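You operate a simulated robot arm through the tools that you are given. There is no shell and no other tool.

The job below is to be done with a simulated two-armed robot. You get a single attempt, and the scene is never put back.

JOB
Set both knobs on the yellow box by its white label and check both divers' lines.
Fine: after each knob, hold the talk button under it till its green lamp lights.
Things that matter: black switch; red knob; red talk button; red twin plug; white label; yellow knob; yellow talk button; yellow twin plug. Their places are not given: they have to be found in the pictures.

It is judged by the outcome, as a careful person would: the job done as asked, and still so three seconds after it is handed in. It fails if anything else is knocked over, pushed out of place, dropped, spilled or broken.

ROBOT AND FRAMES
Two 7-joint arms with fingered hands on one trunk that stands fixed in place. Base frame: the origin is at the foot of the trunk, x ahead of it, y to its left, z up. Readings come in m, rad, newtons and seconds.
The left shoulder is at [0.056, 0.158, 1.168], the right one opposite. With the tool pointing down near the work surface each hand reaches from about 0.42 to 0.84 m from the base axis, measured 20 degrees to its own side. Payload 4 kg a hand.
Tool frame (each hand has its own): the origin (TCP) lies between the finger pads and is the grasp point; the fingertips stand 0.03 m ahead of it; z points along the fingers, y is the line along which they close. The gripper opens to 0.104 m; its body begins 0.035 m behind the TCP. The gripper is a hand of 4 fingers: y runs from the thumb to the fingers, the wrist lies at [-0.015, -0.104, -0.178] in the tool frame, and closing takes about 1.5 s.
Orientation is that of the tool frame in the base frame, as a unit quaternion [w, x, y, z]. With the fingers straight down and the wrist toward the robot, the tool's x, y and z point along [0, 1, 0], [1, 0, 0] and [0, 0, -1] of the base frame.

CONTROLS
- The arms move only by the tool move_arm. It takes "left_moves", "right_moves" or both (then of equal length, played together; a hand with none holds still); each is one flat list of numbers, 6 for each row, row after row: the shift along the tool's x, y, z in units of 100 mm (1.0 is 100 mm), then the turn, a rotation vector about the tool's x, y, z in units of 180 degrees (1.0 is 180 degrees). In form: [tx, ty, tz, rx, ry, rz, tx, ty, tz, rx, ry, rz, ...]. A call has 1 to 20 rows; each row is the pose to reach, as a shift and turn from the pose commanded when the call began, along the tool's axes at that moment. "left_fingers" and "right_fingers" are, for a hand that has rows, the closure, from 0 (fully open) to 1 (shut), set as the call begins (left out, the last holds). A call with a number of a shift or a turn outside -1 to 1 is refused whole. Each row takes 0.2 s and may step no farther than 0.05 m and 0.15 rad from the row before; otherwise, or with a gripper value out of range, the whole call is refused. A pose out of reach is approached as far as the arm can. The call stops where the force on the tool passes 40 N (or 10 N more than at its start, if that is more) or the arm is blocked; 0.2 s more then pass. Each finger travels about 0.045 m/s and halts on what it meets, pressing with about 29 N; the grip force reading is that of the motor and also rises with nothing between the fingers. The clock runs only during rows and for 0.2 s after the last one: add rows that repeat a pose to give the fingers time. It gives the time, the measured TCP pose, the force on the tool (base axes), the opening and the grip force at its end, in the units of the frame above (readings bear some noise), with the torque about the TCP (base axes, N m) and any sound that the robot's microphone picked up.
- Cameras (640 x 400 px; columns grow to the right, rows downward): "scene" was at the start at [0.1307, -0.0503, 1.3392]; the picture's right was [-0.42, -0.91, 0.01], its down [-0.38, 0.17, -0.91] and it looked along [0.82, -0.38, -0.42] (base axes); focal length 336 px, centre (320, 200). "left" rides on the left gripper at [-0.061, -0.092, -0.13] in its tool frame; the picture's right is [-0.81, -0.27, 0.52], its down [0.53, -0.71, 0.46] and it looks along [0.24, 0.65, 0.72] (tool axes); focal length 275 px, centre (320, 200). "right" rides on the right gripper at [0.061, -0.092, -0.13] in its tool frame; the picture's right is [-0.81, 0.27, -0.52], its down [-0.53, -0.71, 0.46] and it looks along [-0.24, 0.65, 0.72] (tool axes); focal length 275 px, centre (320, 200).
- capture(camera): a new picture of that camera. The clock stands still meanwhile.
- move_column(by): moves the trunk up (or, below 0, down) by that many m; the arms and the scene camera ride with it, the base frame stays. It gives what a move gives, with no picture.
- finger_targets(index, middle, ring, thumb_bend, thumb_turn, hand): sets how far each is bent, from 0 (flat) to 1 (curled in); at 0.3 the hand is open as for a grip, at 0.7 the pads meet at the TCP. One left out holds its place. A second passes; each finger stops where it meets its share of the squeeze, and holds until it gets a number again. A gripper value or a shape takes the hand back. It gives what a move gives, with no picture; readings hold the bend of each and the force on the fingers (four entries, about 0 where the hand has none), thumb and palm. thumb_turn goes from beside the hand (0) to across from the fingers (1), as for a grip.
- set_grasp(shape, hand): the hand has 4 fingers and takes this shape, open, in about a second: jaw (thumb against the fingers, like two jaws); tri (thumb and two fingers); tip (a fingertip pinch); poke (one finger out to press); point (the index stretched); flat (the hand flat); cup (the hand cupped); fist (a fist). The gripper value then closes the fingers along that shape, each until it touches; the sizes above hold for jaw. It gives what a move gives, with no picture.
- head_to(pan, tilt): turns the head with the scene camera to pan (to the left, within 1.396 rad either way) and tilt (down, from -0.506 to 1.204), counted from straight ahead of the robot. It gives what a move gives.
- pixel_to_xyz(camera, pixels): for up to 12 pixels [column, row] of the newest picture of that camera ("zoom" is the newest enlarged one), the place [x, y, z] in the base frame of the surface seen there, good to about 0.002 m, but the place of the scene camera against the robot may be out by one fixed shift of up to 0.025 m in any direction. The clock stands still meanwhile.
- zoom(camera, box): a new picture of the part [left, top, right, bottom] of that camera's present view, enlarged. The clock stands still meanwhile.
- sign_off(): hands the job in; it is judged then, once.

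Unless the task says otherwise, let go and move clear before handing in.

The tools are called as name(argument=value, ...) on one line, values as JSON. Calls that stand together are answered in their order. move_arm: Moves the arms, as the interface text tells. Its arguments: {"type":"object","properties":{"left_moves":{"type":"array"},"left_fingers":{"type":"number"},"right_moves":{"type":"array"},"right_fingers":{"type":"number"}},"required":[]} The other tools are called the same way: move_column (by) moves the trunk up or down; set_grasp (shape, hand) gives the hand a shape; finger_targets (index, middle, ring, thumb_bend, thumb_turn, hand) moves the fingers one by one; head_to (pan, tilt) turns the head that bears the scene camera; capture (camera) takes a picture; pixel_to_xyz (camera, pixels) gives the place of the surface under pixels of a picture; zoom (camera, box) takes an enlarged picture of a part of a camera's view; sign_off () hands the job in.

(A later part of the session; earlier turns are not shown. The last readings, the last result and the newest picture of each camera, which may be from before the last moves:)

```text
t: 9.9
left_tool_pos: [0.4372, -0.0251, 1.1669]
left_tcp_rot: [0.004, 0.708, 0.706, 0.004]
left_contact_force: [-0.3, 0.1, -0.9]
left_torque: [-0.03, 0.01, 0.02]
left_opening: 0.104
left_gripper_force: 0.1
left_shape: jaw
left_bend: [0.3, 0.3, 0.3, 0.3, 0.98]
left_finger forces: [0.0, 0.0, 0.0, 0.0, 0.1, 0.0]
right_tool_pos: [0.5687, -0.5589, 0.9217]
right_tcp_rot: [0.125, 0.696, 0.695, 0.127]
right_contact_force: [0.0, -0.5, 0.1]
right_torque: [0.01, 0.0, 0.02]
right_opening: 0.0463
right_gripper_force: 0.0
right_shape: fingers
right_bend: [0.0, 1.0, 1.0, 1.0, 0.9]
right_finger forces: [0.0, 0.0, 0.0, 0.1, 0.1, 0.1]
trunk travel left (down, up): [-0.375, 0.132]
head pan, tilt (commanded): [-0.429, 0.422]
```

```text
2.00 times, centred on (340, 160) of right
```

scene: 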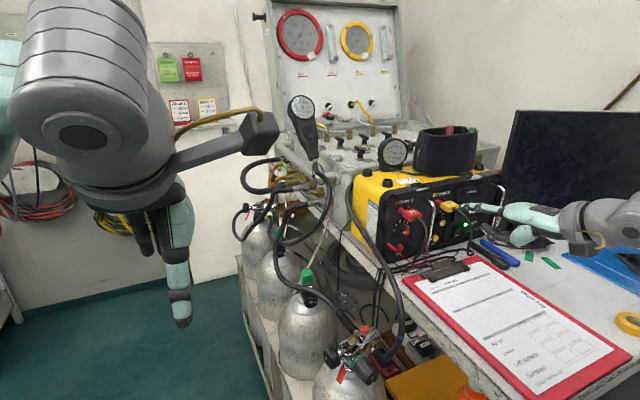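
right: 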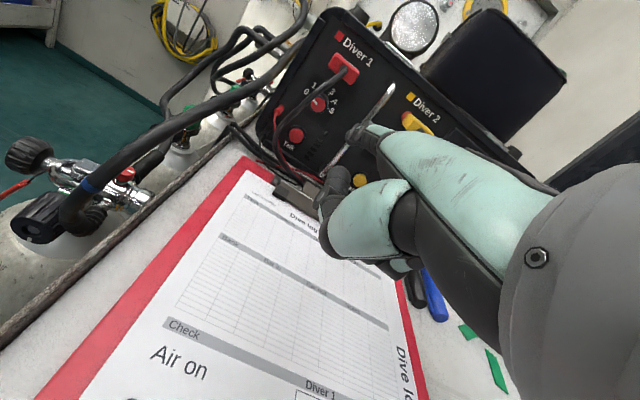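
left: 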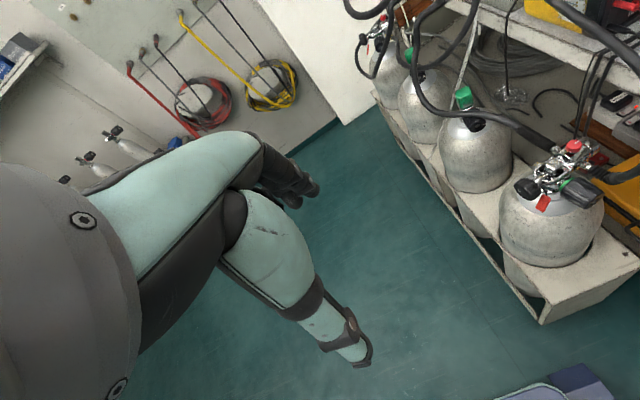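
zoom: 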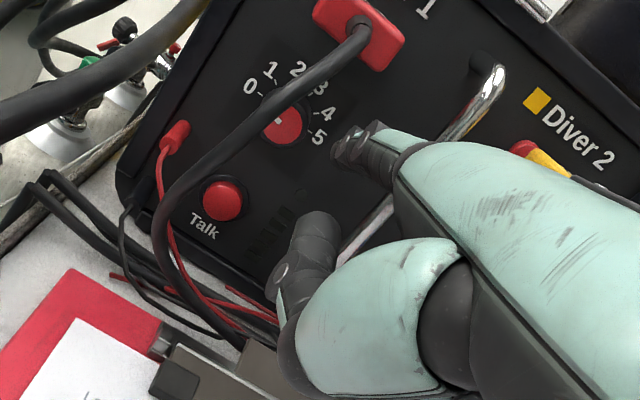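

The tip is just outside the knob's right side with clear space on both sides. I'll slide in the last 40 mm to reach beside the knob.

move_arm(right_moves=[0, 0.12, 0.044, 0, 0, 0, 0, 0.25, 0.09, 0, 0, 0, 0, 0.36, 0.131, 0, 0, 0, 0, 0.36, 0.131, 0, 0, 0])

zoom(camera="scene", box=[380, 200, 444, 240])

zoom(camera="right", box=[240, 60, 440, 260])

```text
t: 10.9
left_tool_pos: [0.4388, -0.024, 1.1671]
left_tcp_rot: [0.004, 0.707, 0.707, 0.005]
left_contact_force: [0.6, -0.3, -0.3]
left_torque: [0.02, 0.0, 0.01]
left_opening: 0.104
left_gripper_force: 0.2
left_shape: jaw
left_bend: [0.3, 0.3, 0.3, 0.3, 0.98]
left_finger forces: [0.0, 0.1, 0.0, 0.1, 0.1, 0.0]
right_tool_pos: [0.608, -0.5595, 0.9214]
right_tcp_rot: [0.126, 0.696, 0.695, 0.127]
right_contact_force: [-0.1, 0.1, 0.2]
right_torque: [0.01, -0.04, 0.02]
right_opening: 0.0462
right_gripper_force: 0.1
right_shape: fingers
right_bend: [0.0, 1.0, 1.0, 1.0, 0.9]
right_finger forces: [0.2, 0.0, 0.1, 0.0, 0.1, 0.0]
trunk travel left (down, up): [-0.375, 0.132]
head pan, tilt (commanded): [-0.429, 0.422]
```

```text
10.00 times, centred on (412, 220) of scene
```

zoom: 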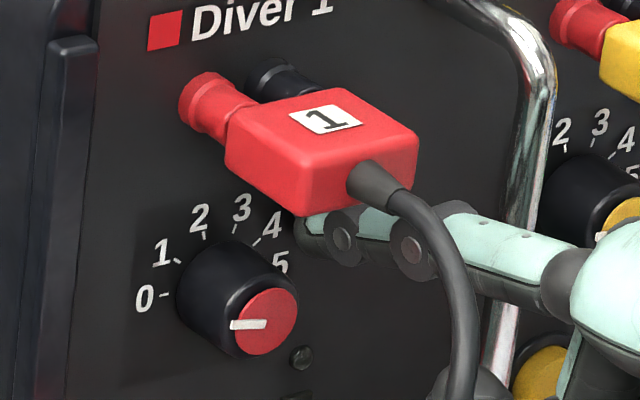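

```text
2.00 times, centred on (340, 160) of right
```

zoom: 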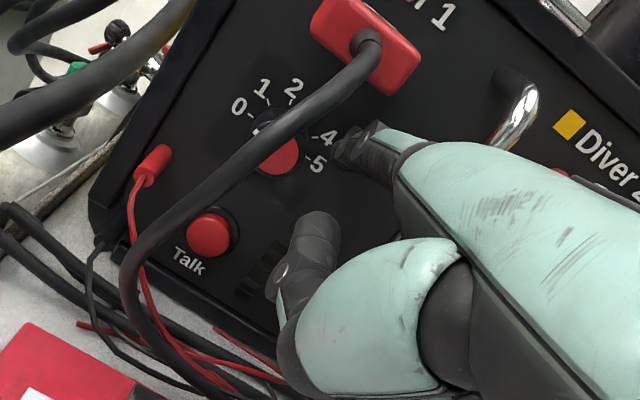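

The finger (end at x≈0.6955, scene) rests beside the knob with no contact. I'll move it in toward the knob's upper right and watch the force build.

move_arm(right_moves=[0.06, -0.004, 0.011, 0, 0, 0, 0.116, -0.008, 0.022, 0, 0, 0, 0.116, -0.008, 0.022, 0, 0, 0])

zoom(camera="scene", box=[388, 210, 436, 240])

```text
t: 11.7
left_tool_pos: [0.4387, -0.0238, 1.1657]
left_tcp_rot: [0.004, 0.707, 0.708, 0.005]
left_contact_force: [0.1, -0.5, 1.0]
left_torque: [0.03, 0.01, 0.0]
left_opening: 0.1039
left_gripper_force: 0.1
left_shape: jaw
left_bend: [0.3, 0.3, 0.3, 0.3, 0.98]
left_finger forces: [0.0, 0.1, 0.0, 0.0, 0.1, 0.0]
right_tool_pos: [0.6068, -0.5478, 0.919]
right_tcp_rot: [0.126, 0.696, 0.695, 0.126]
right_contact_force: [-0.3, -0.8, 0.0]
right_torque: [0.03, -0.04, -0.07]
right_opening: 0.0464
right_gripper_force: 0.6
right_shape: fingers
right_bend: [0.0, 1.0, 1.0, 1.0, 0.9]
right_finger forces: [0.7, 0.1, 0.0, 0.1, 0.0, 0.1]
trunk travel left (down, up): [-0.375, 0.132]
head pan, tilt (commanded): [-0.429, 0.422]
```

```text
13.33 times, centred on (412, 225) of scene
```

zoom: 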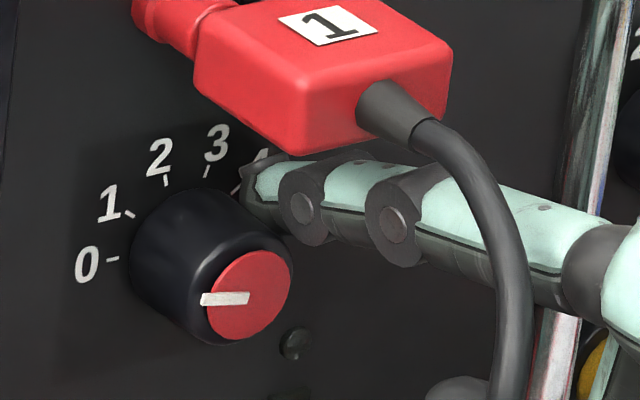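

First touch: index force 0.7 N at the knob's upper right rim. I'll try a short downward stroke hugging the knob with about 3 mm of press and see whether it turns.

move_arm(right_moves=[0.0153, -0.0044, 0.012, 0, 0, 0, 0.017, -0.0121, 0.0332, 0, 0, 0, 0.0083, -0.0167, 0.046, 0, 0, 0, 0.0008, -0.0216, 0.0594, 0, 0, 0, -0.0053, -0.0267, 0.0734, 0, 0, 0])

zoom(camera="scene", box=[388, 210, 436, 240])

```text
t: 12.9
left_tool_pos: [0.4382, -0.0253, 1.1656]
left_tcp_rot: [0.005, 0.707, 0.707, 0.004]
left_contact_force: [0.1, 0.5, 0.3]
left_torque: [0.02, 0.01, 0.01]
left_opening: 0.1041
left_gripper_force: 0.1
left_shape: jaw
left_bend: [0.3, 0.3, 0.3, 0.3, 0.98]
left_finger forces: [0.1, 0.1, 0.1, 0.0, 0.1, 0.0]
right_tool_pos: [0.6058, -0.5497, 0.9109]
right_tcp_rot: [0.126, 0.696, 0.695, 0.126]
right_contact_force: [-0.4, -1.1, 1.2]
right_torque: [0.09, -0.09, -0.13]
right_opening: 0.0475
right_gripper_force: 1.0
right_shape: fingers
right_bend: [0.0, 1.0, 1.0, 1.0, 0.9]
right_finger forces: [1.6, 0.0, 0.0, 0.1, 0.0, 0.0]
trunk travel left (down, up): [-0.375, 0.132]
head pan, tilt (commanded): [-0.429, 0.422]
```

```text
13.33 times, centred on (412, 225) of scene
```

zoom: 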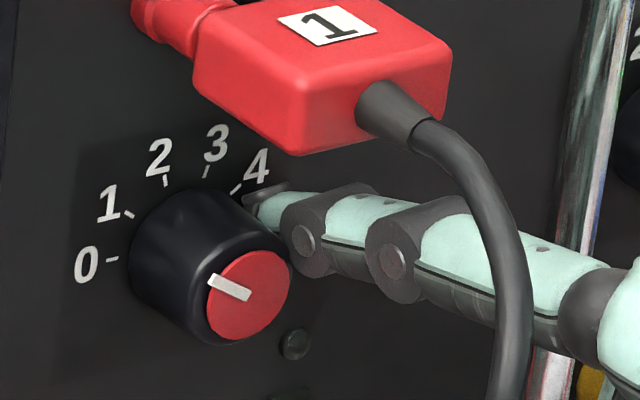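

The pointer turned about 30° clockwise with only 1–2 N, so the rolling stroke works. I'll continue down the right side by another ~42° of travel and check.

move_arm(right_moves=[-0.0057, -0.0063, 0.0174, 0, 0, 0, -0.0094, -0.0129, 0.0353, 0, 0, 0, -0.0111, -0.0194, 0.0534, 0, 0, 0, -0.0107, -0.0261, 0.0716, 0, 0, 0, -0.0084, -0.0326, 0.0897, 0, 0, 0, -0.004, -0.0391, 0.1074, 0, 0, 0, 0.0023, -0.0453, 0.1246, 0, 0, 0])

zoom(camera="scene", box=[388, 210, 436, 240])

zoom(camera="right", box=[290, 60, 410, 180])

```text
t: 14.5
left_tool_pos: [0.438, -0.0249, 1.1664]
left_tcp_rot: [0.005, 0.708, 0.707, 0.005]
left_contact_force: [-0.1, 0.2, 0.6]
left_torque: [-0.01, 0.01, 0.0]
left_opening: 0.1041
left_gripper_force: 0.0
left_shape: jaw
left_bend: [0.3, 0.3, 0.3, 0.3, 0.98]
left_finger forces: [0.1, 0.0, 0.0, 0.0, 0.0, 0.0]
right_tool_pos: [0.606, -0.5496, 0.8982]
right_tcp_rot: [0.126, 0.696, 0.696, 0.125]
right_contact_force: [-0.3, -0.6, 0.8]
right_torque: [0.09, -0.06, -0.09]
right_opening: 0.0468
right_gripper_force: 0.4
right_shape: fingers
right_bend: [0.0, 1.0, 1.0, 1.0, 0.9]
right_finger forces: [1.4, 0.0, 0.0, 0.0, 0.1, 0.0]
trunk travel left (down, up): [-0.375, 0.132]
head pan, tilt (commanded): [-0.429, 0.422]
```

```text
13.33 times, centred on (412, 225) of scene
```

zoom: 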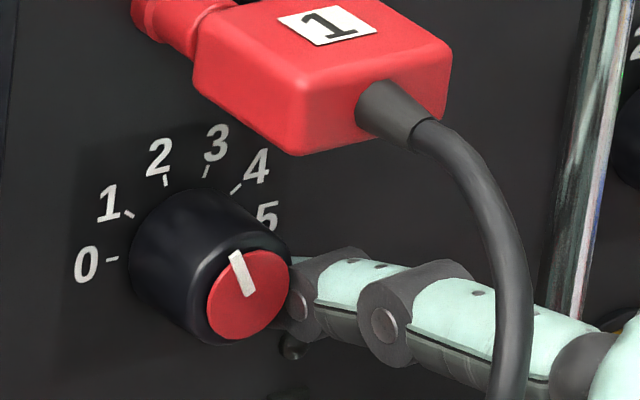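

```text
3.33 times, centred on (350, 120) of right
```

zoom: 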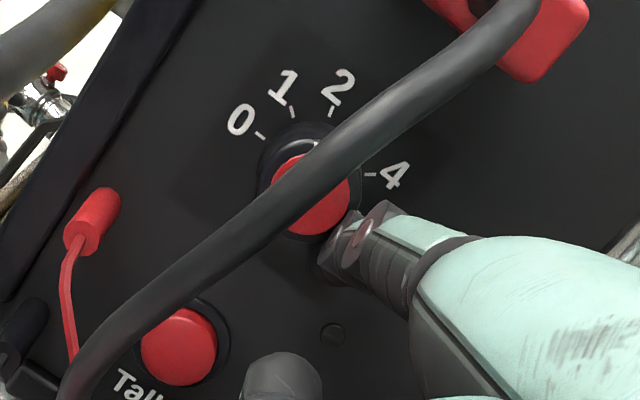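

The pointer is now about 65° round, near the 2 mark (zoom pointer tip (237,253)); it needs to reach 4 (144°). I'll back off right, go up, and make a second, slightly firmer stroke.

move_arm(right_moves=[-0.0885, 0.0065, -0.0179, 0, 0, 0, -0.0885, 0.0407, -0.1119, 0, 0, 0, -0.0885, 0.0749, -0.2059, 0, 0, 0, 0.0065, 0.0766, -0.2106, 0, 0, 0, 0.0413, 0.0611, -0.1679, 0, 0, 0, 0.0306, 0.0562, -0.1545, 0, 0, 0, 0.0214, 0.051, -0.1402, 0, 0, 0, 0.0139, 0.0455, -0.125, 0, 0, 0, 0.0081, 0.0397, -0.1092, 0, 0, 0, 0.0041, 0.0338, -0.0929, 0, 0, 0, 0.0019, 0.0278, -0.0763, 0, 0, 0])

zoom(camera="scene", box=[388, 210, 436, 240])

```text
t: 16.9
left_tool_pos: [0.4388, -0.0237, 1.1664]
left_tcp_rot: [0.005, 0.708, 0.707, 0.004]
left_contact_force: [0.6, -0.5, -0.1]
left_torque: [0.0, -0.03, 0.01]
left_opening: 0.1041
left_gripper_force: 0.1
left_shape: jaw
left_bend: [0.3, 0.3, 0.3, 0.3, 0.98]
left_finger forces: [0.0, 0.0, 0.0, 0.1, 0.0, 0.1]
right_tool_pos: [0.6072, -0.5489, 0.9066]
right_tcp_rot: [0.125, 0.696, 0.696, 0.126]
right_contact_force: [-1.1, -1.3, 1.0]
right_torque: [0.07, -0.09, -0.17]
right_opening: 0.0471
right_gripper_force: 0.8
right_shape: fingers
right_bend: [0.0, 1.0, 1.0, 1.0, 0.9]
right_finger forces: [2.3, 0.1, 0.0, 0.0, 0.0, 0.0]
trunk travel left (down, up): [-0.375, 0.132]
head pan, tilt (commanded): [-0.429, 0.422]
```

```text
13.33 times, centred on (412, 225) of scene
```

zoom: 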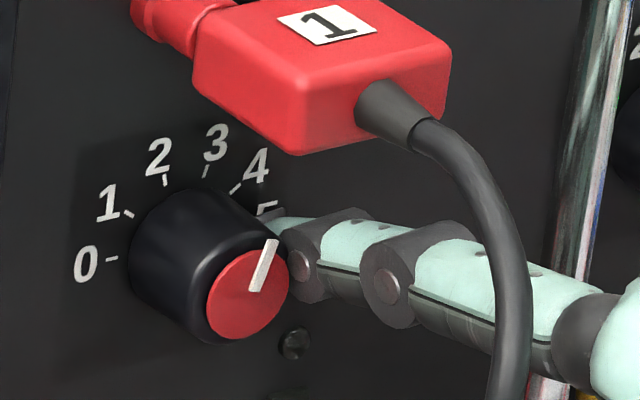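

The pointer is now at about 106°, near the 3 mark. I'll continue this stroke about 30° more of travel to come close to 4.

move_arm(right_moves=[-0.0003, -0.0061, 0.0167, 0, 0, 0, 0.0013, -0.0122, 0.0335, 0, 0, 0, 0.0046, -0.0181, 0.0498, 0, 0, 0, 0.0099, -0.0239, 0.0658, 0, 0, 0, 0.0168, -0.0295, 0.0812, 0, 0, 0])

zoom(camera="scene", box=[388, 210, 436, 240])

```text
t: 18.1
left_tool_pos: [0.4386, -0.0263, 1.1665]
left_tcp_rot: [0.004, 0.707, 0.707, 0.005]
left_contact_force: [-0.7, -0.8, 0.1]
left_torque: [-0.01, -0.01, 0.06]
left_opening: 0.104
left_gripper_force: 0.1
left_shape: jaw
left_bend: [0.3, 0.3, 0.3, 0.3, 0.98]
left_finger forces: [0.0, 0.0, 0.0, 0.0, 0.0, 0.1]
right_tool_pos: [0.6076, -0.5483, 0.897]
right_tcp_rot: [0.125, 0.696, 0.696, 0.126]
right_contact_force: [-0.1, -1.9, 0.6]
right_torque: [0.14, -0.07, -0.18]
right_opening: 0.0466
right_gripper_force: 1.6
right_shape: fingers
right_bend: [0.0, 1.0, 1.0, 1.0, 0.9]
right_finger forces: [2.3, 0.1, 0.0, 0.0, 0.0, 0.0]
trunk travel left (down, up): [-0.375, 0.132]
head pan, tilt (commanded): [-0.429, 0.422]
```

```text
13.33 times, centred on (412, 225) of scene
```

zoom: 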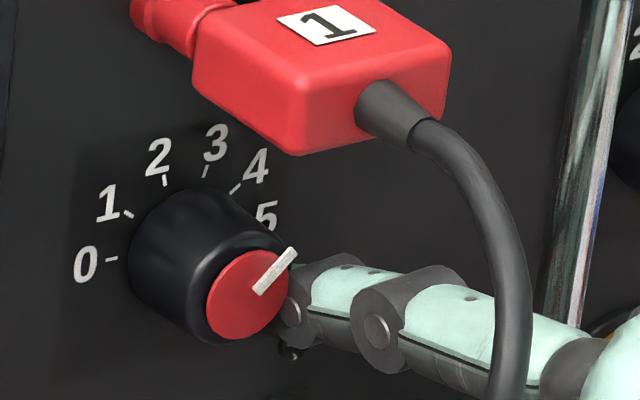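

The pointer reads about 138° (4 sits at 144°). I'll look closer before the final nudge.

zoom(camera="scene", box=[393, 216, 417, 238])

zoom(camera="right", box=[320, 80, 400, 160])

```text
16.00 times, centred on (405, 227) of scene
```

zoom: 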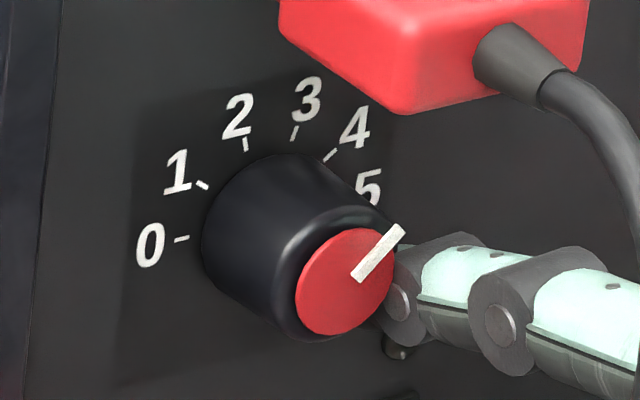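

```text
5.00 times, centred on (360, 120) of right
```

zoom: 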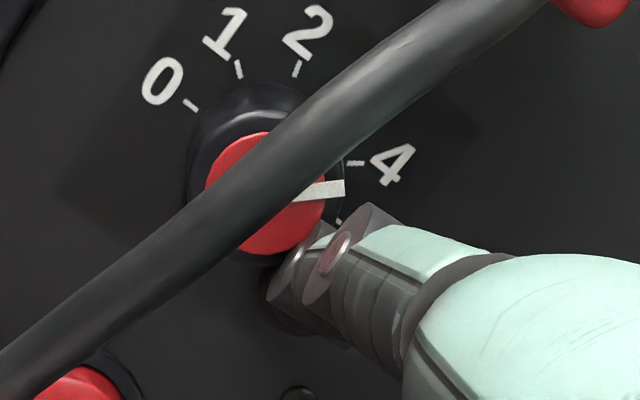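

Both views agree the pointer is about 5° short of the 4 tick. I'll nudge a further ~1.5 mm along the arc.

move_arm(right_moves=[0.0035, -0.0022, 0.006, 0, 0, 0, 0.0071, -0.0045, 0.0123, 0, 0, 0])

zoom(camera="scene", box=[393, 216, 417, 238])

zoom(camera="right", box=[320, 80, 400, 160])

```text
t: 18.7
left_tool_pos: [0.4387, -0.0247, 1.1664]
left_tcp_rot: [0.005, 0.707, 0.707, 0.005]
left_contact_force: [0.5, -0.3, -0.9]
left_torque: [-0.03, -0.01, -0.01]
left_opening: 0.1039
left_gripper_force: 0.1
left_shape: jaw
left_bend: [0.3, 0.3, 0.3, 0.3, 0.98]
left_finger forces: [0.0, 0.0, 0.1, 0.0, 0.1, 0.0]
right_tool_pos: [0.6085, -0.5475, 0.8962]
right_tcp_rot: [0.126, 0.696, 0.696, 0.127]
right_contact_force: [-2.5, -3.7, -0.3]
right_torque: [0.19, -0.08, -0.27]
right_opening: 0.0463
right_gripper_force: 1.5
right_shape: fingers
right_bend: [0.0, 1.0, 1.0, 1.0, 0.9]
right_finger forces: [3.2, 0.0, 0.0, 0.1, 0.1, 0.0]
trunk travel left (down, up): [-0.375, 0.132]
head pan, tilt (commanded): [-0.429, 0.422]
```

```text
16.00 times, centred on (405, 227) of scene
```

zoom: 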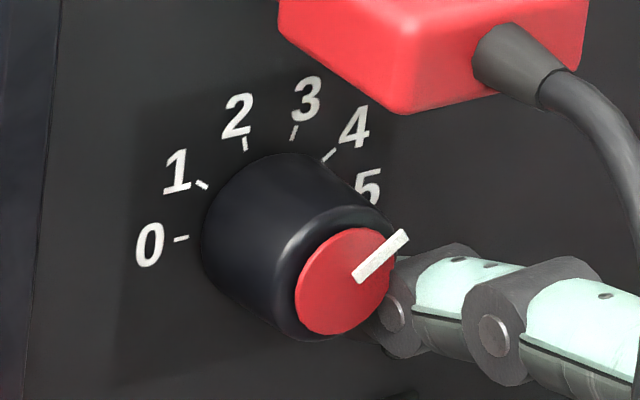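

```text
5.00 times, centred on (360, 120) of right
```

zoom: 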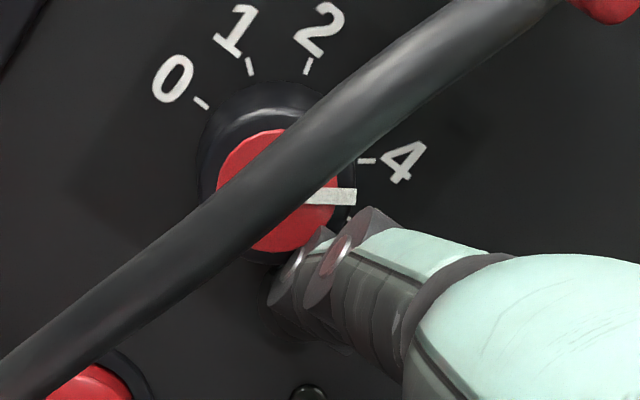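

The pointer now reads ≈145° in both views, right on 4. I'll withdraw the finger radially so as not to drag the knob, then back out of the gap.

move_arm(right_moves=[-0.043, -0.0088, 0.0242, 0, 0, 0, -0.0857, -0.0176, 0.0483, 0, 0, 0, -0.0857, -0.217, -0.0243, 0, 0, 0, -0.0857, -0.417, -0.097, 0, 0, 0, -0.0857, -0.617, -0.17, 0, 0, 0, -0.0857, -0.817, -0.2425, 0, 0, 0, -0.0857, -0.817, -0.2425, 0, 0, 0])

zoom(camera="scene", box=[388, 210, 436, 240])

zoom(camera="scene", box=[370, 180, 530, 280])

```text
t: 20.3
left_tool_pos: [0.4396, -0.0244, 1.166]
left_tcp_rot: [0.005, 0.707, 0.707, 0.004]
left_contact_force: [0.6, 0.2, 0.5]
left_torque: [0.01, -0.02, -0.04]
left_opening: 0.1039
left_gripper_force: 0.0
left_shape: jaw
left_bend: [0.3, 0.3, 0.3, 0.3, 0.98]
left_finger forces: [0.0, 0.1, 0.0, 0.2, 0.0, 0.0]
right_tool_pos: [0.5288, -0.5556, 0.8873]
right_tcp_rot: [0.125, 0.695, 0.696, 0.127]
right_contact_force: [-0.8, -0.3, -0.3]
right_torque: [0.0, -0.01, 0.02]
right_opening: 0.0462
right_gripper_force: 0.1
right_shape: fingers
right_bend: [0.0, 1.0, 1.0, 1.0, 0.9]
right_finger forces: [0.0, 0.0, 0.0, 0.0, 0.1, 0.0]
trunk travel left (down, up): [-0.375, 0.132]
head pan, tilt (commanded): [-0.429, 0.422]
```

```text
13.33 times, centred on (412, 225) of scene
```

zoom: 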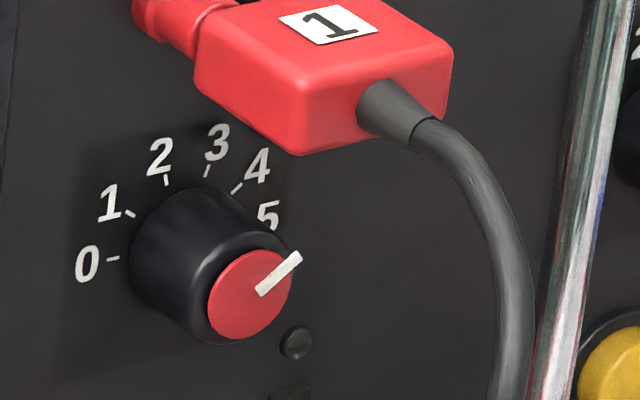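

```text
4.00 times, centred on (450, 230) of scene
```

zoom: 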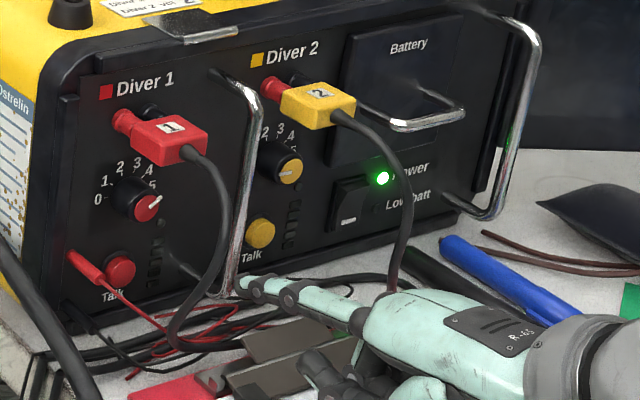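

With the hand clear, the red pointer (tip (298,256)) measures 144°, exactly at 4. Next I'll reorient the hand: pitch back to finger-down by 20° while lifting, then yaw 15° left, for pressing the red Talk button from the right of the cable.

move_arm(right_moves=[-0.04, 0.01, -0.17, 0, 0, 0, -0.08, 0.02, -0.34, 0.028, 0, 0, -0.114, 0.026, -0.504, 0.056, 0, 0, -0.114, 0.026, -0.504, 0.084, 0, 0, -0.114, 0.026, -0.504, 0.111, 0, 0, -0.114, 0.026, -0.504, 0.111, 0, 0])

move_arm(right_moves=[0, 0, 0, 0, 0, -0.028, 0, 0, 0, 0, 0, -0.056, 0, 0, 0, 0, 0, -0.0833, 0, 0, 0, 0, 0, -0.0833])

zoom(camera="scene", box=[370, 180, 498, 260])

zoom(camera="right", box=[240, 60, 440, 260])

```text
t: 21.7
left_tool_pos: [0.4391, -0.0254, 1.167]
left_tcp_rot: [0.004, 0.707, 0.707, 0.005]
left_contact_force: [-0.3, 0.4, 0.5]
left_torque: [-0.01, 0.04, -0.01]
left_opening: 0.104
left_gripper_force: 0.1
left_shape: jaw
left_bend: [0.3, 0.3, 0.3, 0.3, 0.98]
left_finger forces: [0.1, 0.0, 0.0, 0.1, 0.1, 0.0]
right_tool_pos: [0.5122, -0.5672, 0.935]
right_tcp_rot: [0.002, 0.707, 0.707, 0.006]
right_contact_force: [-0.2, 0.3, -1.0]
right_torque: [-0.01, -0.03, 0.0]
right_opening: 0.046
right_gripper_force: 0.0
right_shape: fingers
right_bend: [0.0, 1.0, 1.0, 1.0, 0.9]
right_finger forces: [0.0, 0.0, 0.0, 0.0, 0.0, 0.0]
trunk travel left (down, up): [-0.375, 0.132]
head pan, tilt (commanded): [-0.429, 0.422]
```

```text
t: 22.7
left_tool_pos: [0.44, -0.0235, 1.1654]
left_tcp_rot: [0.004, 0.707, 0.707, 0.005]
left_contact_force: [-0.7, -0.6, 0.5]
left_torque: [0.0, -0.01, -0.01]
left_opening: 0.1042
left_gripper_force: 0.0
left_shape: jaw
left_bend: [0.3, 0.3, 0.3, 0.3, 0.98]
left_finger forces: [0.0, 0.0, 0.0, 0.1, 0.0, 0.0]
right_tool_pos: [0.5107, -0.5673, 0.9364]
right_tcp_rot: [0.004, 0.609, 0.793, 0.005]
right_contact_force: [-0.4, 0.3, -0.6]
right_torque: [0.01, -0.02, 0.02]
right_opening: 0.0464
right_gripper_force: 0.0
right_shape: fingers
right_bend: [0.0, 1.0, 1.0, 1.0, 0.9]
right_finger forces: [0.0, 0.1, 0.0, 0.0, 0.0, 0.0]
trunk travel left (down, up): [-0.375, 0.132]
head pan, tilt (commanded): [-0.429, 0.422]
```

```text
5.00 times, centred on (434, 220) of scene
```

zoom: 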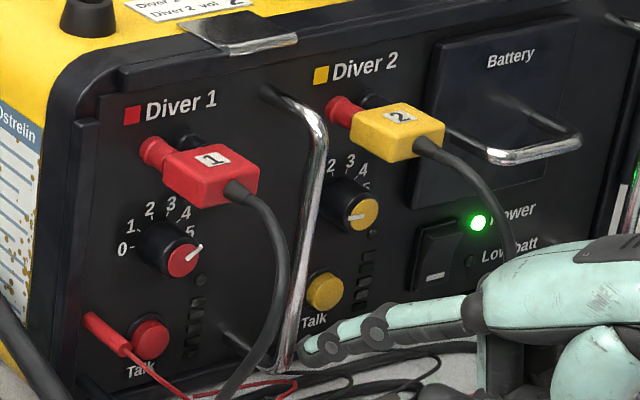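

```text
2.00 times, centred on (340, 160) of right
```

zoom: 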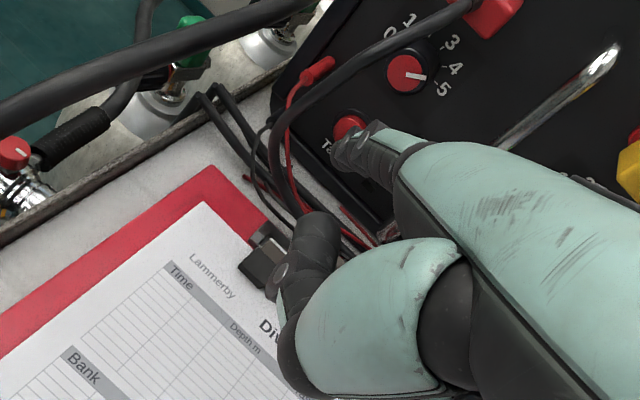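

Now the finger points forward, down and 15° left, with the tip near zoom (305,347). I'll verify its position against the red Talk button.

zoom(camera="scene", box=[380, 220, 476, 280])

pixel_to_xyz(camera="zoom", pixels=[[308, 190], [318, 200], [345, 175], [405, 160], [132, 187], [122, 180], [145, 195], [200, 165], [515, 140], [340, 195], [312, 182], [160, 155]])

```text
6.67 times, centred on (428, 250) of scene
```

zoom: 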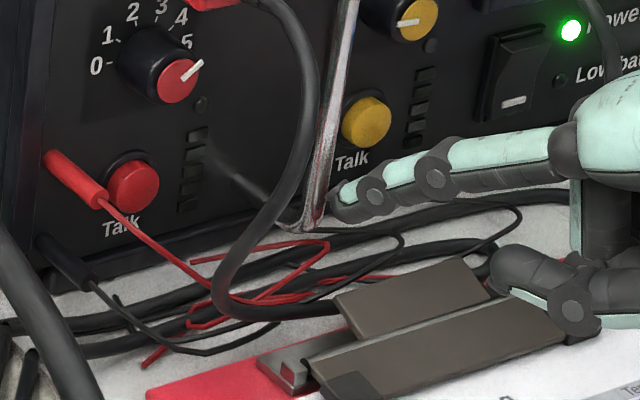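

```text
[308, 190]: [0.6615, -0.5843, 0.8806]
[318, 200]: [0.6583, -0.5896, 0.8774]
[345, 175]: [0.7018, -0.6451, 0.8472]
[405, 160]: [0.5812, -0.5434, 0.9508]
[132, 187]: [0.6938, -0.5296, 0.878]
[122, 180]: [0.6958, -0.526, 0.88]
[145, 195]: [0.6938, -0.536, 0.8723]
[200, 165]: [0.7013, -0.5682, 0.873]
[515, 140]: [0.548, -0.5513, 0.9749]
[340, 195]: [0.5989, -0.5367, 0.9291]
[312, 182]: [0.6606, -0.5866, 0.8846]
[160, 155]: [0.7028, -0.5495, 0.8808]
```

Tip surface reads (0.599,−0.537,0.929), as predicted. I'll check the loose red wire and my curled thumb's clearance over the clipboard before closing in.

pixel_to_xyz(camera="zoom", pixels=[[125, 218], [150, 240], [180, 265], [205, 285], [520, 265], [575, 310], [530, 300], [500, 270], [450, 275], [430, 300], [250, 250], [225, 290]])

```text
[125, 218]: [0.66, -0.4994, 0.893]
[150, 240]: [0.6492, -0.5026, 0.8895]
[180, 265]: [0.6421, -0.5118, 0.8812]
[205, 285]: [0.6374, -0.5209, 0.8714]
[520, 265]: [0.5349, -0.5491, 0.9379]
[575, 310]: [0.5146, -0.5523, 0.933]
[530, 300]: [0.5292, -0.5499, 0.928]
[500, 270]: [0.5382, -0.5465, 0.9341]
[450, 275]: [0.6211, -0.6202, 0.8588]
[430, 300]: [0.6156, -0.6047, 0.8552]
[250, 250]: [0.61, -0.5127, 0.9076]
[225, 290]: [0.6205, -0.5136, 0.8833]
```

Clearances are fine: the wire lies below the finger's line and the curled thumb stays above the clip. I'll advance and then come down along the finger's own axis to just before the red Talk button.

move_arm(right_moves=[-0.05, 0.19, 0, 0, 0, 0, -0.101, 0.377, 0, 0, 0, 0, -0.101, 0.521, 0.113, 0, 0, 0, -0.101, 0.666, 0.226, 0, 0, 0, -0.101, 0.81, 0.339, 0, 0, 0, -0.101, 0.81, 0.339, 0, 0, 0])

zoom(camera="scene", box=[380, 210, 476, 270])

zoom(camera="right", box=[240, 60, 440, 260])

```text
t: 24.1
left_tool_pos: [0.4397, -0.025, 1.1661]
left_tcp_rot: [0.004, 0.707, 0.708, 0.004]
left_contact_force: [0.6, -0.6, -0.2]
left_torque: [0.01, 0.01, 0.01]
left_opening: 0.1041
left_gripper_force: 0.0
left_shape: jaw
left_bend: [0.3, 0.3, 0.3, 0.3, 0.98]
left_finger forces: [0.0, 0.0, 0.1, 0.0, 0.1, 0.0]
right_tool_pos: [0.5876, -0.5537, 0.9055]
right_tcp_rot: [0.004, 0.61, 0.792, 0.006]
right_contact_force: [-0.8, 0.4, -0.6]
right_torque: [-0.05, 0.02, 0.04]
right_opening: 0.0463
right_gripper_force: 0.0
right_shape: fingers
right_bend: [0.0, 1.0, 1.0, 1.0, 0.9]
right_finger forces: [0.0, 0.0, 0.1, 0.0, 0.0, 0.0]
trunk travel left (down, up): [-0.375, 0.132]
head pan, tilt (commanded): [-0.429, 0.422]
```

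```text
6.67 times, centred on (428, 240) of scene
```

zoom: 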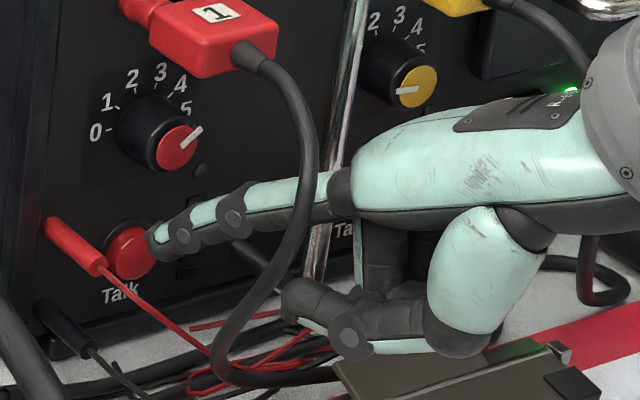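

```text
2.00 times, centred on (340, 160) of right
```

zoom: 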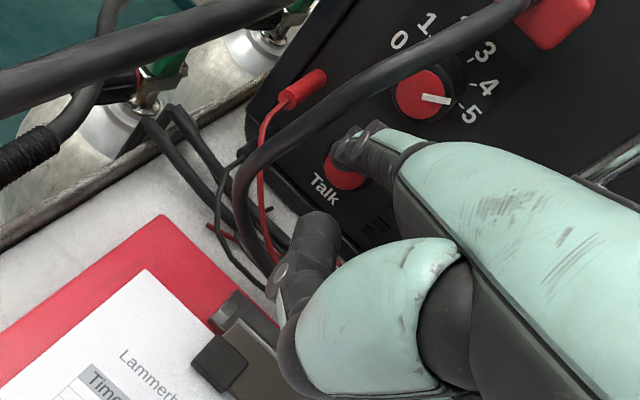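

The tip is about 15 mm short of the red Talk button and slightly above it, with the cable well to the left. I'll complete the approach and press lightly.

move_arm(right_moves=[0, 0.071, 0.055, 0, 0, 0, 0, 0.142, 0.115, 0, 0, 0, -0.005, 0.161, 0.12, 0, 0, 0, -0.008, 0.171, 0.12, 0, 0, 0])

zoom(camera="scene", box=[380, 215, 444, 255])

```text
t: 25.1
left_tool_pos: [0.4379, -0.0246, 1.166]
left_tcp_rot: [0.004, 0.707, 0.707, 0.004]
left_contact_force: [0.2, -0.2, 0.8]
left_torque: [-0.03, 0.0, 0.0]
left_opening: 0.1038
left_gripper_force: 0.1
left_shape: jaw
left_bend: [0.3, 0.3, 0.3, 0.3, 0.98]
left_finger forces: [0.1, 0.0, 0.1, 0.1, 0.1, 0.1]
right_tool_pos: [0.6031, -0.5502, 0.894]
right_tcp_rot: [0.004, 0.609, 0.793, 0.004]
right_contact_force: [-3.4, 0.4, 2.0]
right_torque: [0.06, -0.13, 0.15]
right_opening: 0.0455
right_gripper_force: 1.5
right_shape: fingers
right_bend: [0.0, 1.0, 1.0, 1.0, 0.9]
right_finger forces: [3.7, 0.1, 0.0, 0.0, 0.1, 0.0]
right hand out of reach, approached as far as the arm can: row 4
trunk travel left (down, up): [-0.375, 0.132]
head pan, tilt (commanded): [-0.429, 0.422]
heard: click
```

```text
10.00 times, centred on (412, 235) of scene
```

zoom: 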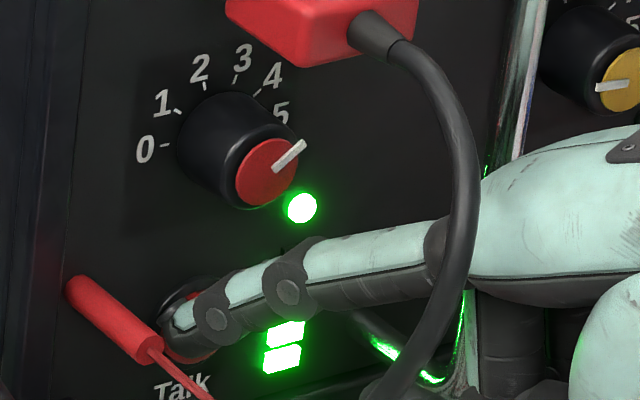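

A click was heard and the Diver 1 lamp at (300,207) is lit green with the level meter alive. I'll hold a moment more to confirm it is steady.

move_arm(right_moves=[0, 0, 0, 0, 0, 0, 0, 0, 0, 0, 0, 0, 0, 0, 0, 0, 0, 0, 0, 0, 0, 0, 0, 0])

zoom(camera="scene", box=[380, 215, 444, 255])

```text
t: 26.1
left_tool_pos: [0.4386, -0.0238, 1.1662]
left_tcp_rot: [0.005, 0.707, 0.707, 0.005]
left_contact_force: [-0.4, 0.5, 0.3]
left_torque: [0.02, 0.02, 0.02]
left_opening: 0.104
left_gripper_force: 0.1
left_shape: jaw
left_bend: [0.3, 0.3, 0.3, 0.3, 0.98]
left_finger forces: [0.0, 0.0, 0.1, 0.0, 0.0, 0.0]
right_tool_pos: [0.6033, -0.5501, 0.8953]
right_tcp_rot: [0.003, 0.609, 0.793, 0.006]
right_contact_force: [-3.2, 0.7, 2.1]
right_torque: [0.04, -0.12, 0.18]
right_opening: 0.0457
right_gripper_force: 1.8
right_shape: fingers
right_bend: [0.0, 1.0, 1.0, 1.0, 0.9]
right_finger forces: [3.7, 0.0, 0.0, 0.0, 0.0, 0.0]
trunk travel left (down, up): [-0.375, 0.132]
head pan, tilt (commanded): [-0.429, 0.422]
```

```text
10.00 times, centred on (412, 235) of scene
```

zoom: 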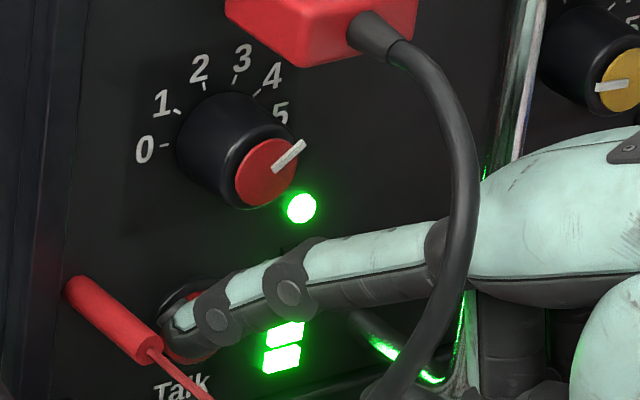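

The lamp stays steadily lit with the pointer still at 4. I'll release by retracting along the finger's axis and check the result.

move_arm(right_moves=[0, -0.158, -0.123, 0, 0, 0, 0, -0.315, -0.246, 0, 0, 0, 0, -0.473, -0.37, 0, 0, 0, 0, -0.63, -0.493, 0, 0, 0, -0.1, -0.85, -0.6, 0, 0, 0, -0.1, -0.85, -0.6, 0, 0, 0])

zoom(camera="scene", box=[370, 180, 498, 260])

zoom(camera="scene", box=[388, 210, 436, 240])

```text
t: 27.5
left_tool_pos: [0.4393, -0.025, 1.1663]
left_tcp_rot: [0.004, 0.707, 0.707, 0.004]
left_contact_force: [0.6, 0.0, -0.2]
left_torque: [-0.03, 0.0, -0.01]
left_opening: 0.1039
left_gripper_force: 0.0
left_shape: jaw
left_bend: [0.3, 0.3, 0.3, 0.3, 0.98]
left_finger forces: [0.0, 0.0, 0.1, 0.1, 0.0, 0.0]
right_tool_pos: [0.5241, -0.5819, 0.9501]
right_tcp_rot: [0.004, 0.609, 0.793, 0.004]
right_contact_force: [0.5, 0.6, 0.2]
right_torque: [0.03, 0.01, -0.01]
right_opening: 0.0464
right_gripper_force: 0.1
right_shape: fingers
right_bend: [0.0, 1.0, 1.0, 1.0, 0.9]
right_finger forces: [0.0, 0.0, 0.0, 0.0, 0.0, 0.0]
trunk travel left (down, up): [-0.375, 0.132]
head pan, tilt (commanded): [-0.429, 0.422]
```

```text
5.00 times, centred on (434, 220) of scene
```

zoom: 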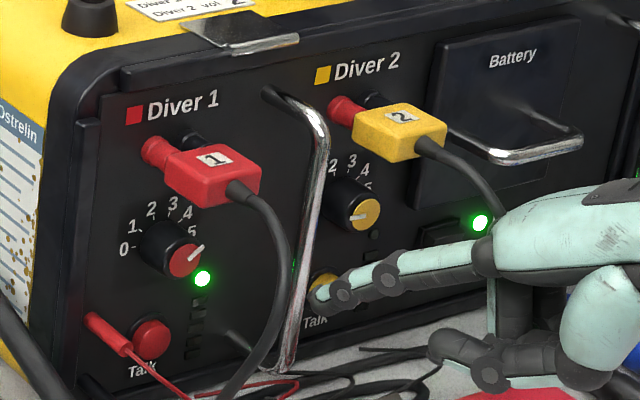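

```text
13.33 times, centred on (412, 225) of scene
```

zoom: 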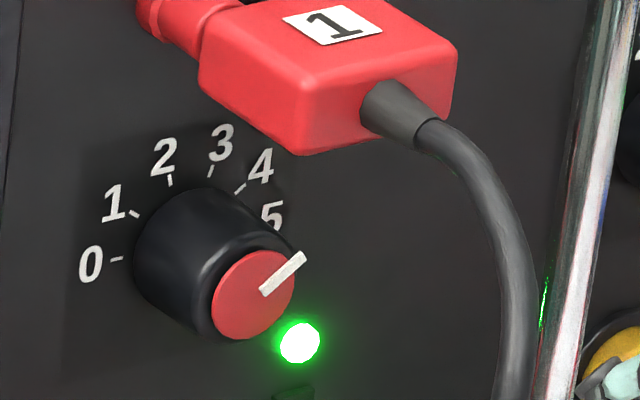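

The Diver 1 lamp stays lit after release, and the plug and cable look undisturbed. For the yellow side the cable hangs on the right, so I'll use the ring finger as the pointer (mirror of the red case); first I back off, unyaw and lift.

move_arm(right_moves=[0.05, -0.2, -0.23, 0, 0, 0, 0.1, -0.4, -0.46, 0, 0, 0.028, 0.155, -0.58, -0.7, 0, 0, 0.056, 0.155, -0.58, -0.7, 0, 0, 0.0833, 0.155, -0.58, -0.7, 0, 0, 0.0833])

finger_targets(hand="right", index=1.0, middle=1.0, ring=0.0, thumb_bend=1.0, thumb_turn=0.88)

zoom(camera="scene", box=[400, 150, 592, 270])

capture(camera="right")

```text
t: 28.7
left_tool_pos: [0.44, -0.0251, 1.1657]
left_tcp_rot: [0.004, 0.707, 0.707, 0.004]
left_contact_force: [1.0, 0.0, 0.2]
left_torque: [-0.01, -0.01, 0.0]
left_opening: 0.1038
left_gripper_force: 0.0
left_shape: jaw
left_bend: [0.3, 0.3, 0.3, 0.3, 0.98]
left_finger forces: [0.0, 0.0, 0.0, 0.0, 0.1, 0.0]
right_tool_pos: [0.462, -0.5831, 1.0217]
right_tcp_rot: [0.003, 0.709, 0.705, 0.002]
right_contact_force: [1.2, -0.4, 0.6]
right_torque: [0.01, 0.02, -0.02]
right_opening: 0.046
right_gripper_force: 0.1
right_shape: fingers
right_bend: [0.0, 1.0, 1.0, 1.0, 0.9]
right_finger forces: [0.1, 0.1, 0.1, 0.1, 0.0, 0.0]
trunk travel left (down, up): [-0.375, 0.132]
head pan, tilt (commanded): [-0.429, 0.422]
```

```text
t: 29.7
left_tool_pos: [0.4396, -0.0238, 1.167]
left_tcp_rot: [0.004, 0.707, 0.707, 0.004]
left_contact_force: [0.1, 0.8, 0.5]
left_torque: [0.01, 0.0, -0.01]
left_opening: 0.1037
left_gripper_force: 0.0
left_shape: jaw
left_bend: [0.3, 0.3, 0.3, 0.3, 0.98]
left_finger forces: [0.0, 0.0, 0.0, 0.0, 0.1, 0.1]
right_tool_pos: [0.462, -0.5825, 1.0226]
right_tcp_rot: [0.004, 0.708, 0.706, 0.004]
right_contact_force: [-0.1, -0.7, 1.1]
right_torque: [0.03, 0.02, 0.03]
right_opening: 0.0299
right_gripper_force: 0.1
right_shape: fingers
right_bend: [0.92, 1.0, 0.0, 0.98, 0.86]
right_finger forces: [0.1, 0.1, 0.0, 0.1, 0.1, 0.1]
trunk travel left (down, up): [-0.375, 0.132]
head pan, tilt (commanded): [-0.429, 0.422]
```

```text
3.33 times, centred on (496, 210) of scene
```

zoom: 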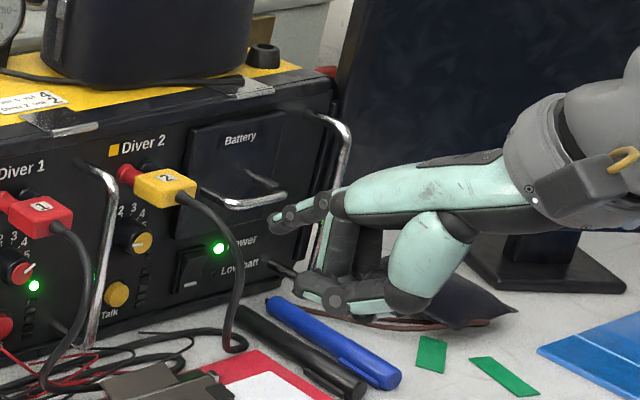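

```text
taken
```

right: 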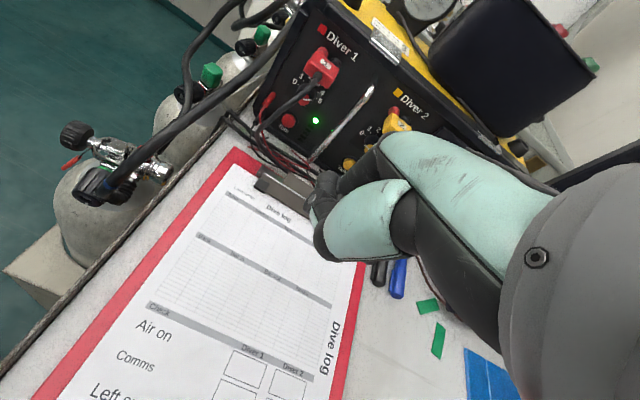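

The ring finger is out (tip near zoom (275,222)); the index curled to 0.92 against the thumb, which is fine. I'll measure the ring's tip relative to the TCP.

zoom(camera="scene", box=[470, 190, 550, 250])

pixel_to_xyz(camera="zoom", pixels=[[75, 110], [85, 120], [100, 100], [120, 100], [160, 100], [200, 95], [100, 110], [180, 80], [270, 250], [220, 220], [250, 300], [150, 250]])

```text
6.67 times, centred on (510, 220) of scene
```

zoom: 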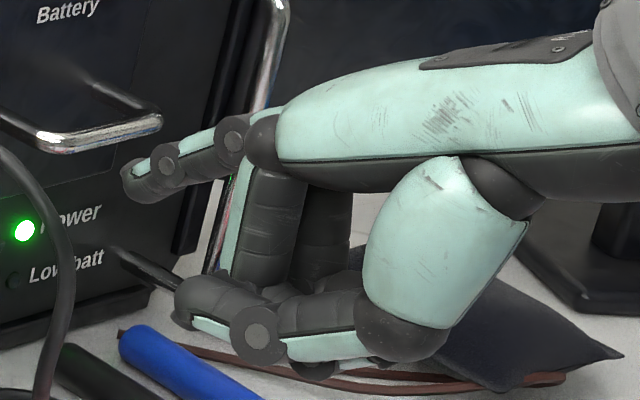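

```text
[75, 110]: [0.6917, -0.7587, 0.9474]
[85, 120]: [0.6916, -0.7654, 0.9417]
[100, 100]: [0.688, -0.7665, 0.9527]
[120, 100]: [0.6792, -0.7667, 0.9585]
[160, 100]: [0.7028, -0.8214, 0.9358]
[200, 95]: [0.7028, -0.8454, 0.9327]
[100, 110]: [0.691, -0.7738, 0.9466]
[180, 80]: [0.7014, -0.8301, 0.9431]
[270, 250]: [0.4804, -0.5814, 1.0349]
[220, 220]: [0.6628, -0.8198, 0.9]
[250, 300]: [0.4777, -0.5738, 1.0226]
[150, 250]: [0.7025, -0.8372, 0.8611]
```

pixel_to_xyz(camera="zoom", pixels=[[128, 185], [135, 192], [150, 180], [166, 163], [232, 138], [200, 165], [140, 168], [262, 145], [245, 250], [195, 300], [258, 335], [320, 370]])

```text
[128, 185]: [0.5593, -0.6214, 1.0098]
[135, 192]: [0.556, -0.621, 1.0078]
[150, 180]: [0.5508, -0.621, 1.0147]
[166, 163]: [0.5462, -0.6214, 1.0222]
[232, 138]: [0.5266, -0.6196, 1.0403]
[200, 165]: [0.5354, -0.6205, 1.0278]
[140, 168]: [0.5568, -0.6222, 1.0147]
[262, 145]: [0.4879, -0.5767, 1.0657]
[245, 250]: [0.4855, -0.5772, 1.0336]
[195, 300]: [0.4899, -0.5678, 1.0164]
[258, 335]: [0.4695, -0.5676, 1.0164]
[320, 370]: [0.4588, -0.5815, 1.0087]
```

The ring tip matches the index length, centred at tool x≈−0.034. Now I'll look closely at the yellow knob, its cable and plug for the approach.

zoom(camera="scene", box=[424, 205, 472, 235])

pixel_to_xyz(camera="zoom", pixels=[[250, 240], [190, 200], [270, 220], [160, 150], [200, 140], [240, 150], [140, 180], [330, 80], [400, 60], [500, 150], [560, 300], [240, 60]])

zoom(camera="scene", box=[424, 190, 504, 250])

```text
13.33 times, centred on (448, 220) of scene
```

zoom: 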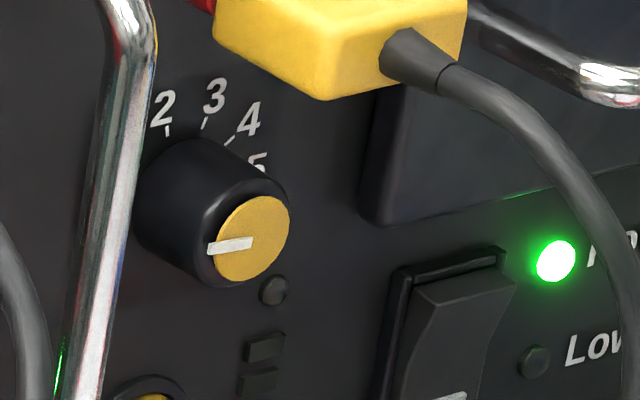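

```text
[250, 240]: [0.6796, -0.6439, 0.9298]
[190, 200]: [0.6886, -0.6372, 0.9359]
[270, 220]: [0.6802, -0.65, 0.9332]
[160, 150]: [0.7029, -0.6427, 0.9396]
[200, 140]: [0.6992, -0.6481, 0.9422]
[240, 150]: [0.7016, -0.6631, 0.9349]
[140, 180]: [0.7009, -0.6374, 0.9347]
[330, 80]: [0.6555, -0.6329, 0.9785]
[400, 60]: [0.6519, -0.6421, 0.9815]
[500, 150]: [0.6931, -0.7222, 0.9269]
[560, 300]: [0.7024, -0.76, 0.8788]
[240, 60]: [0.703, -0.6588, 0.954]
```

```text
6.67 times, centred on (464, 220) of scene
```

zoom: 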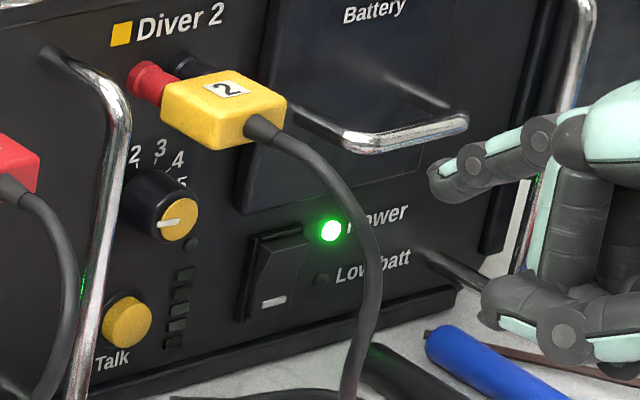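

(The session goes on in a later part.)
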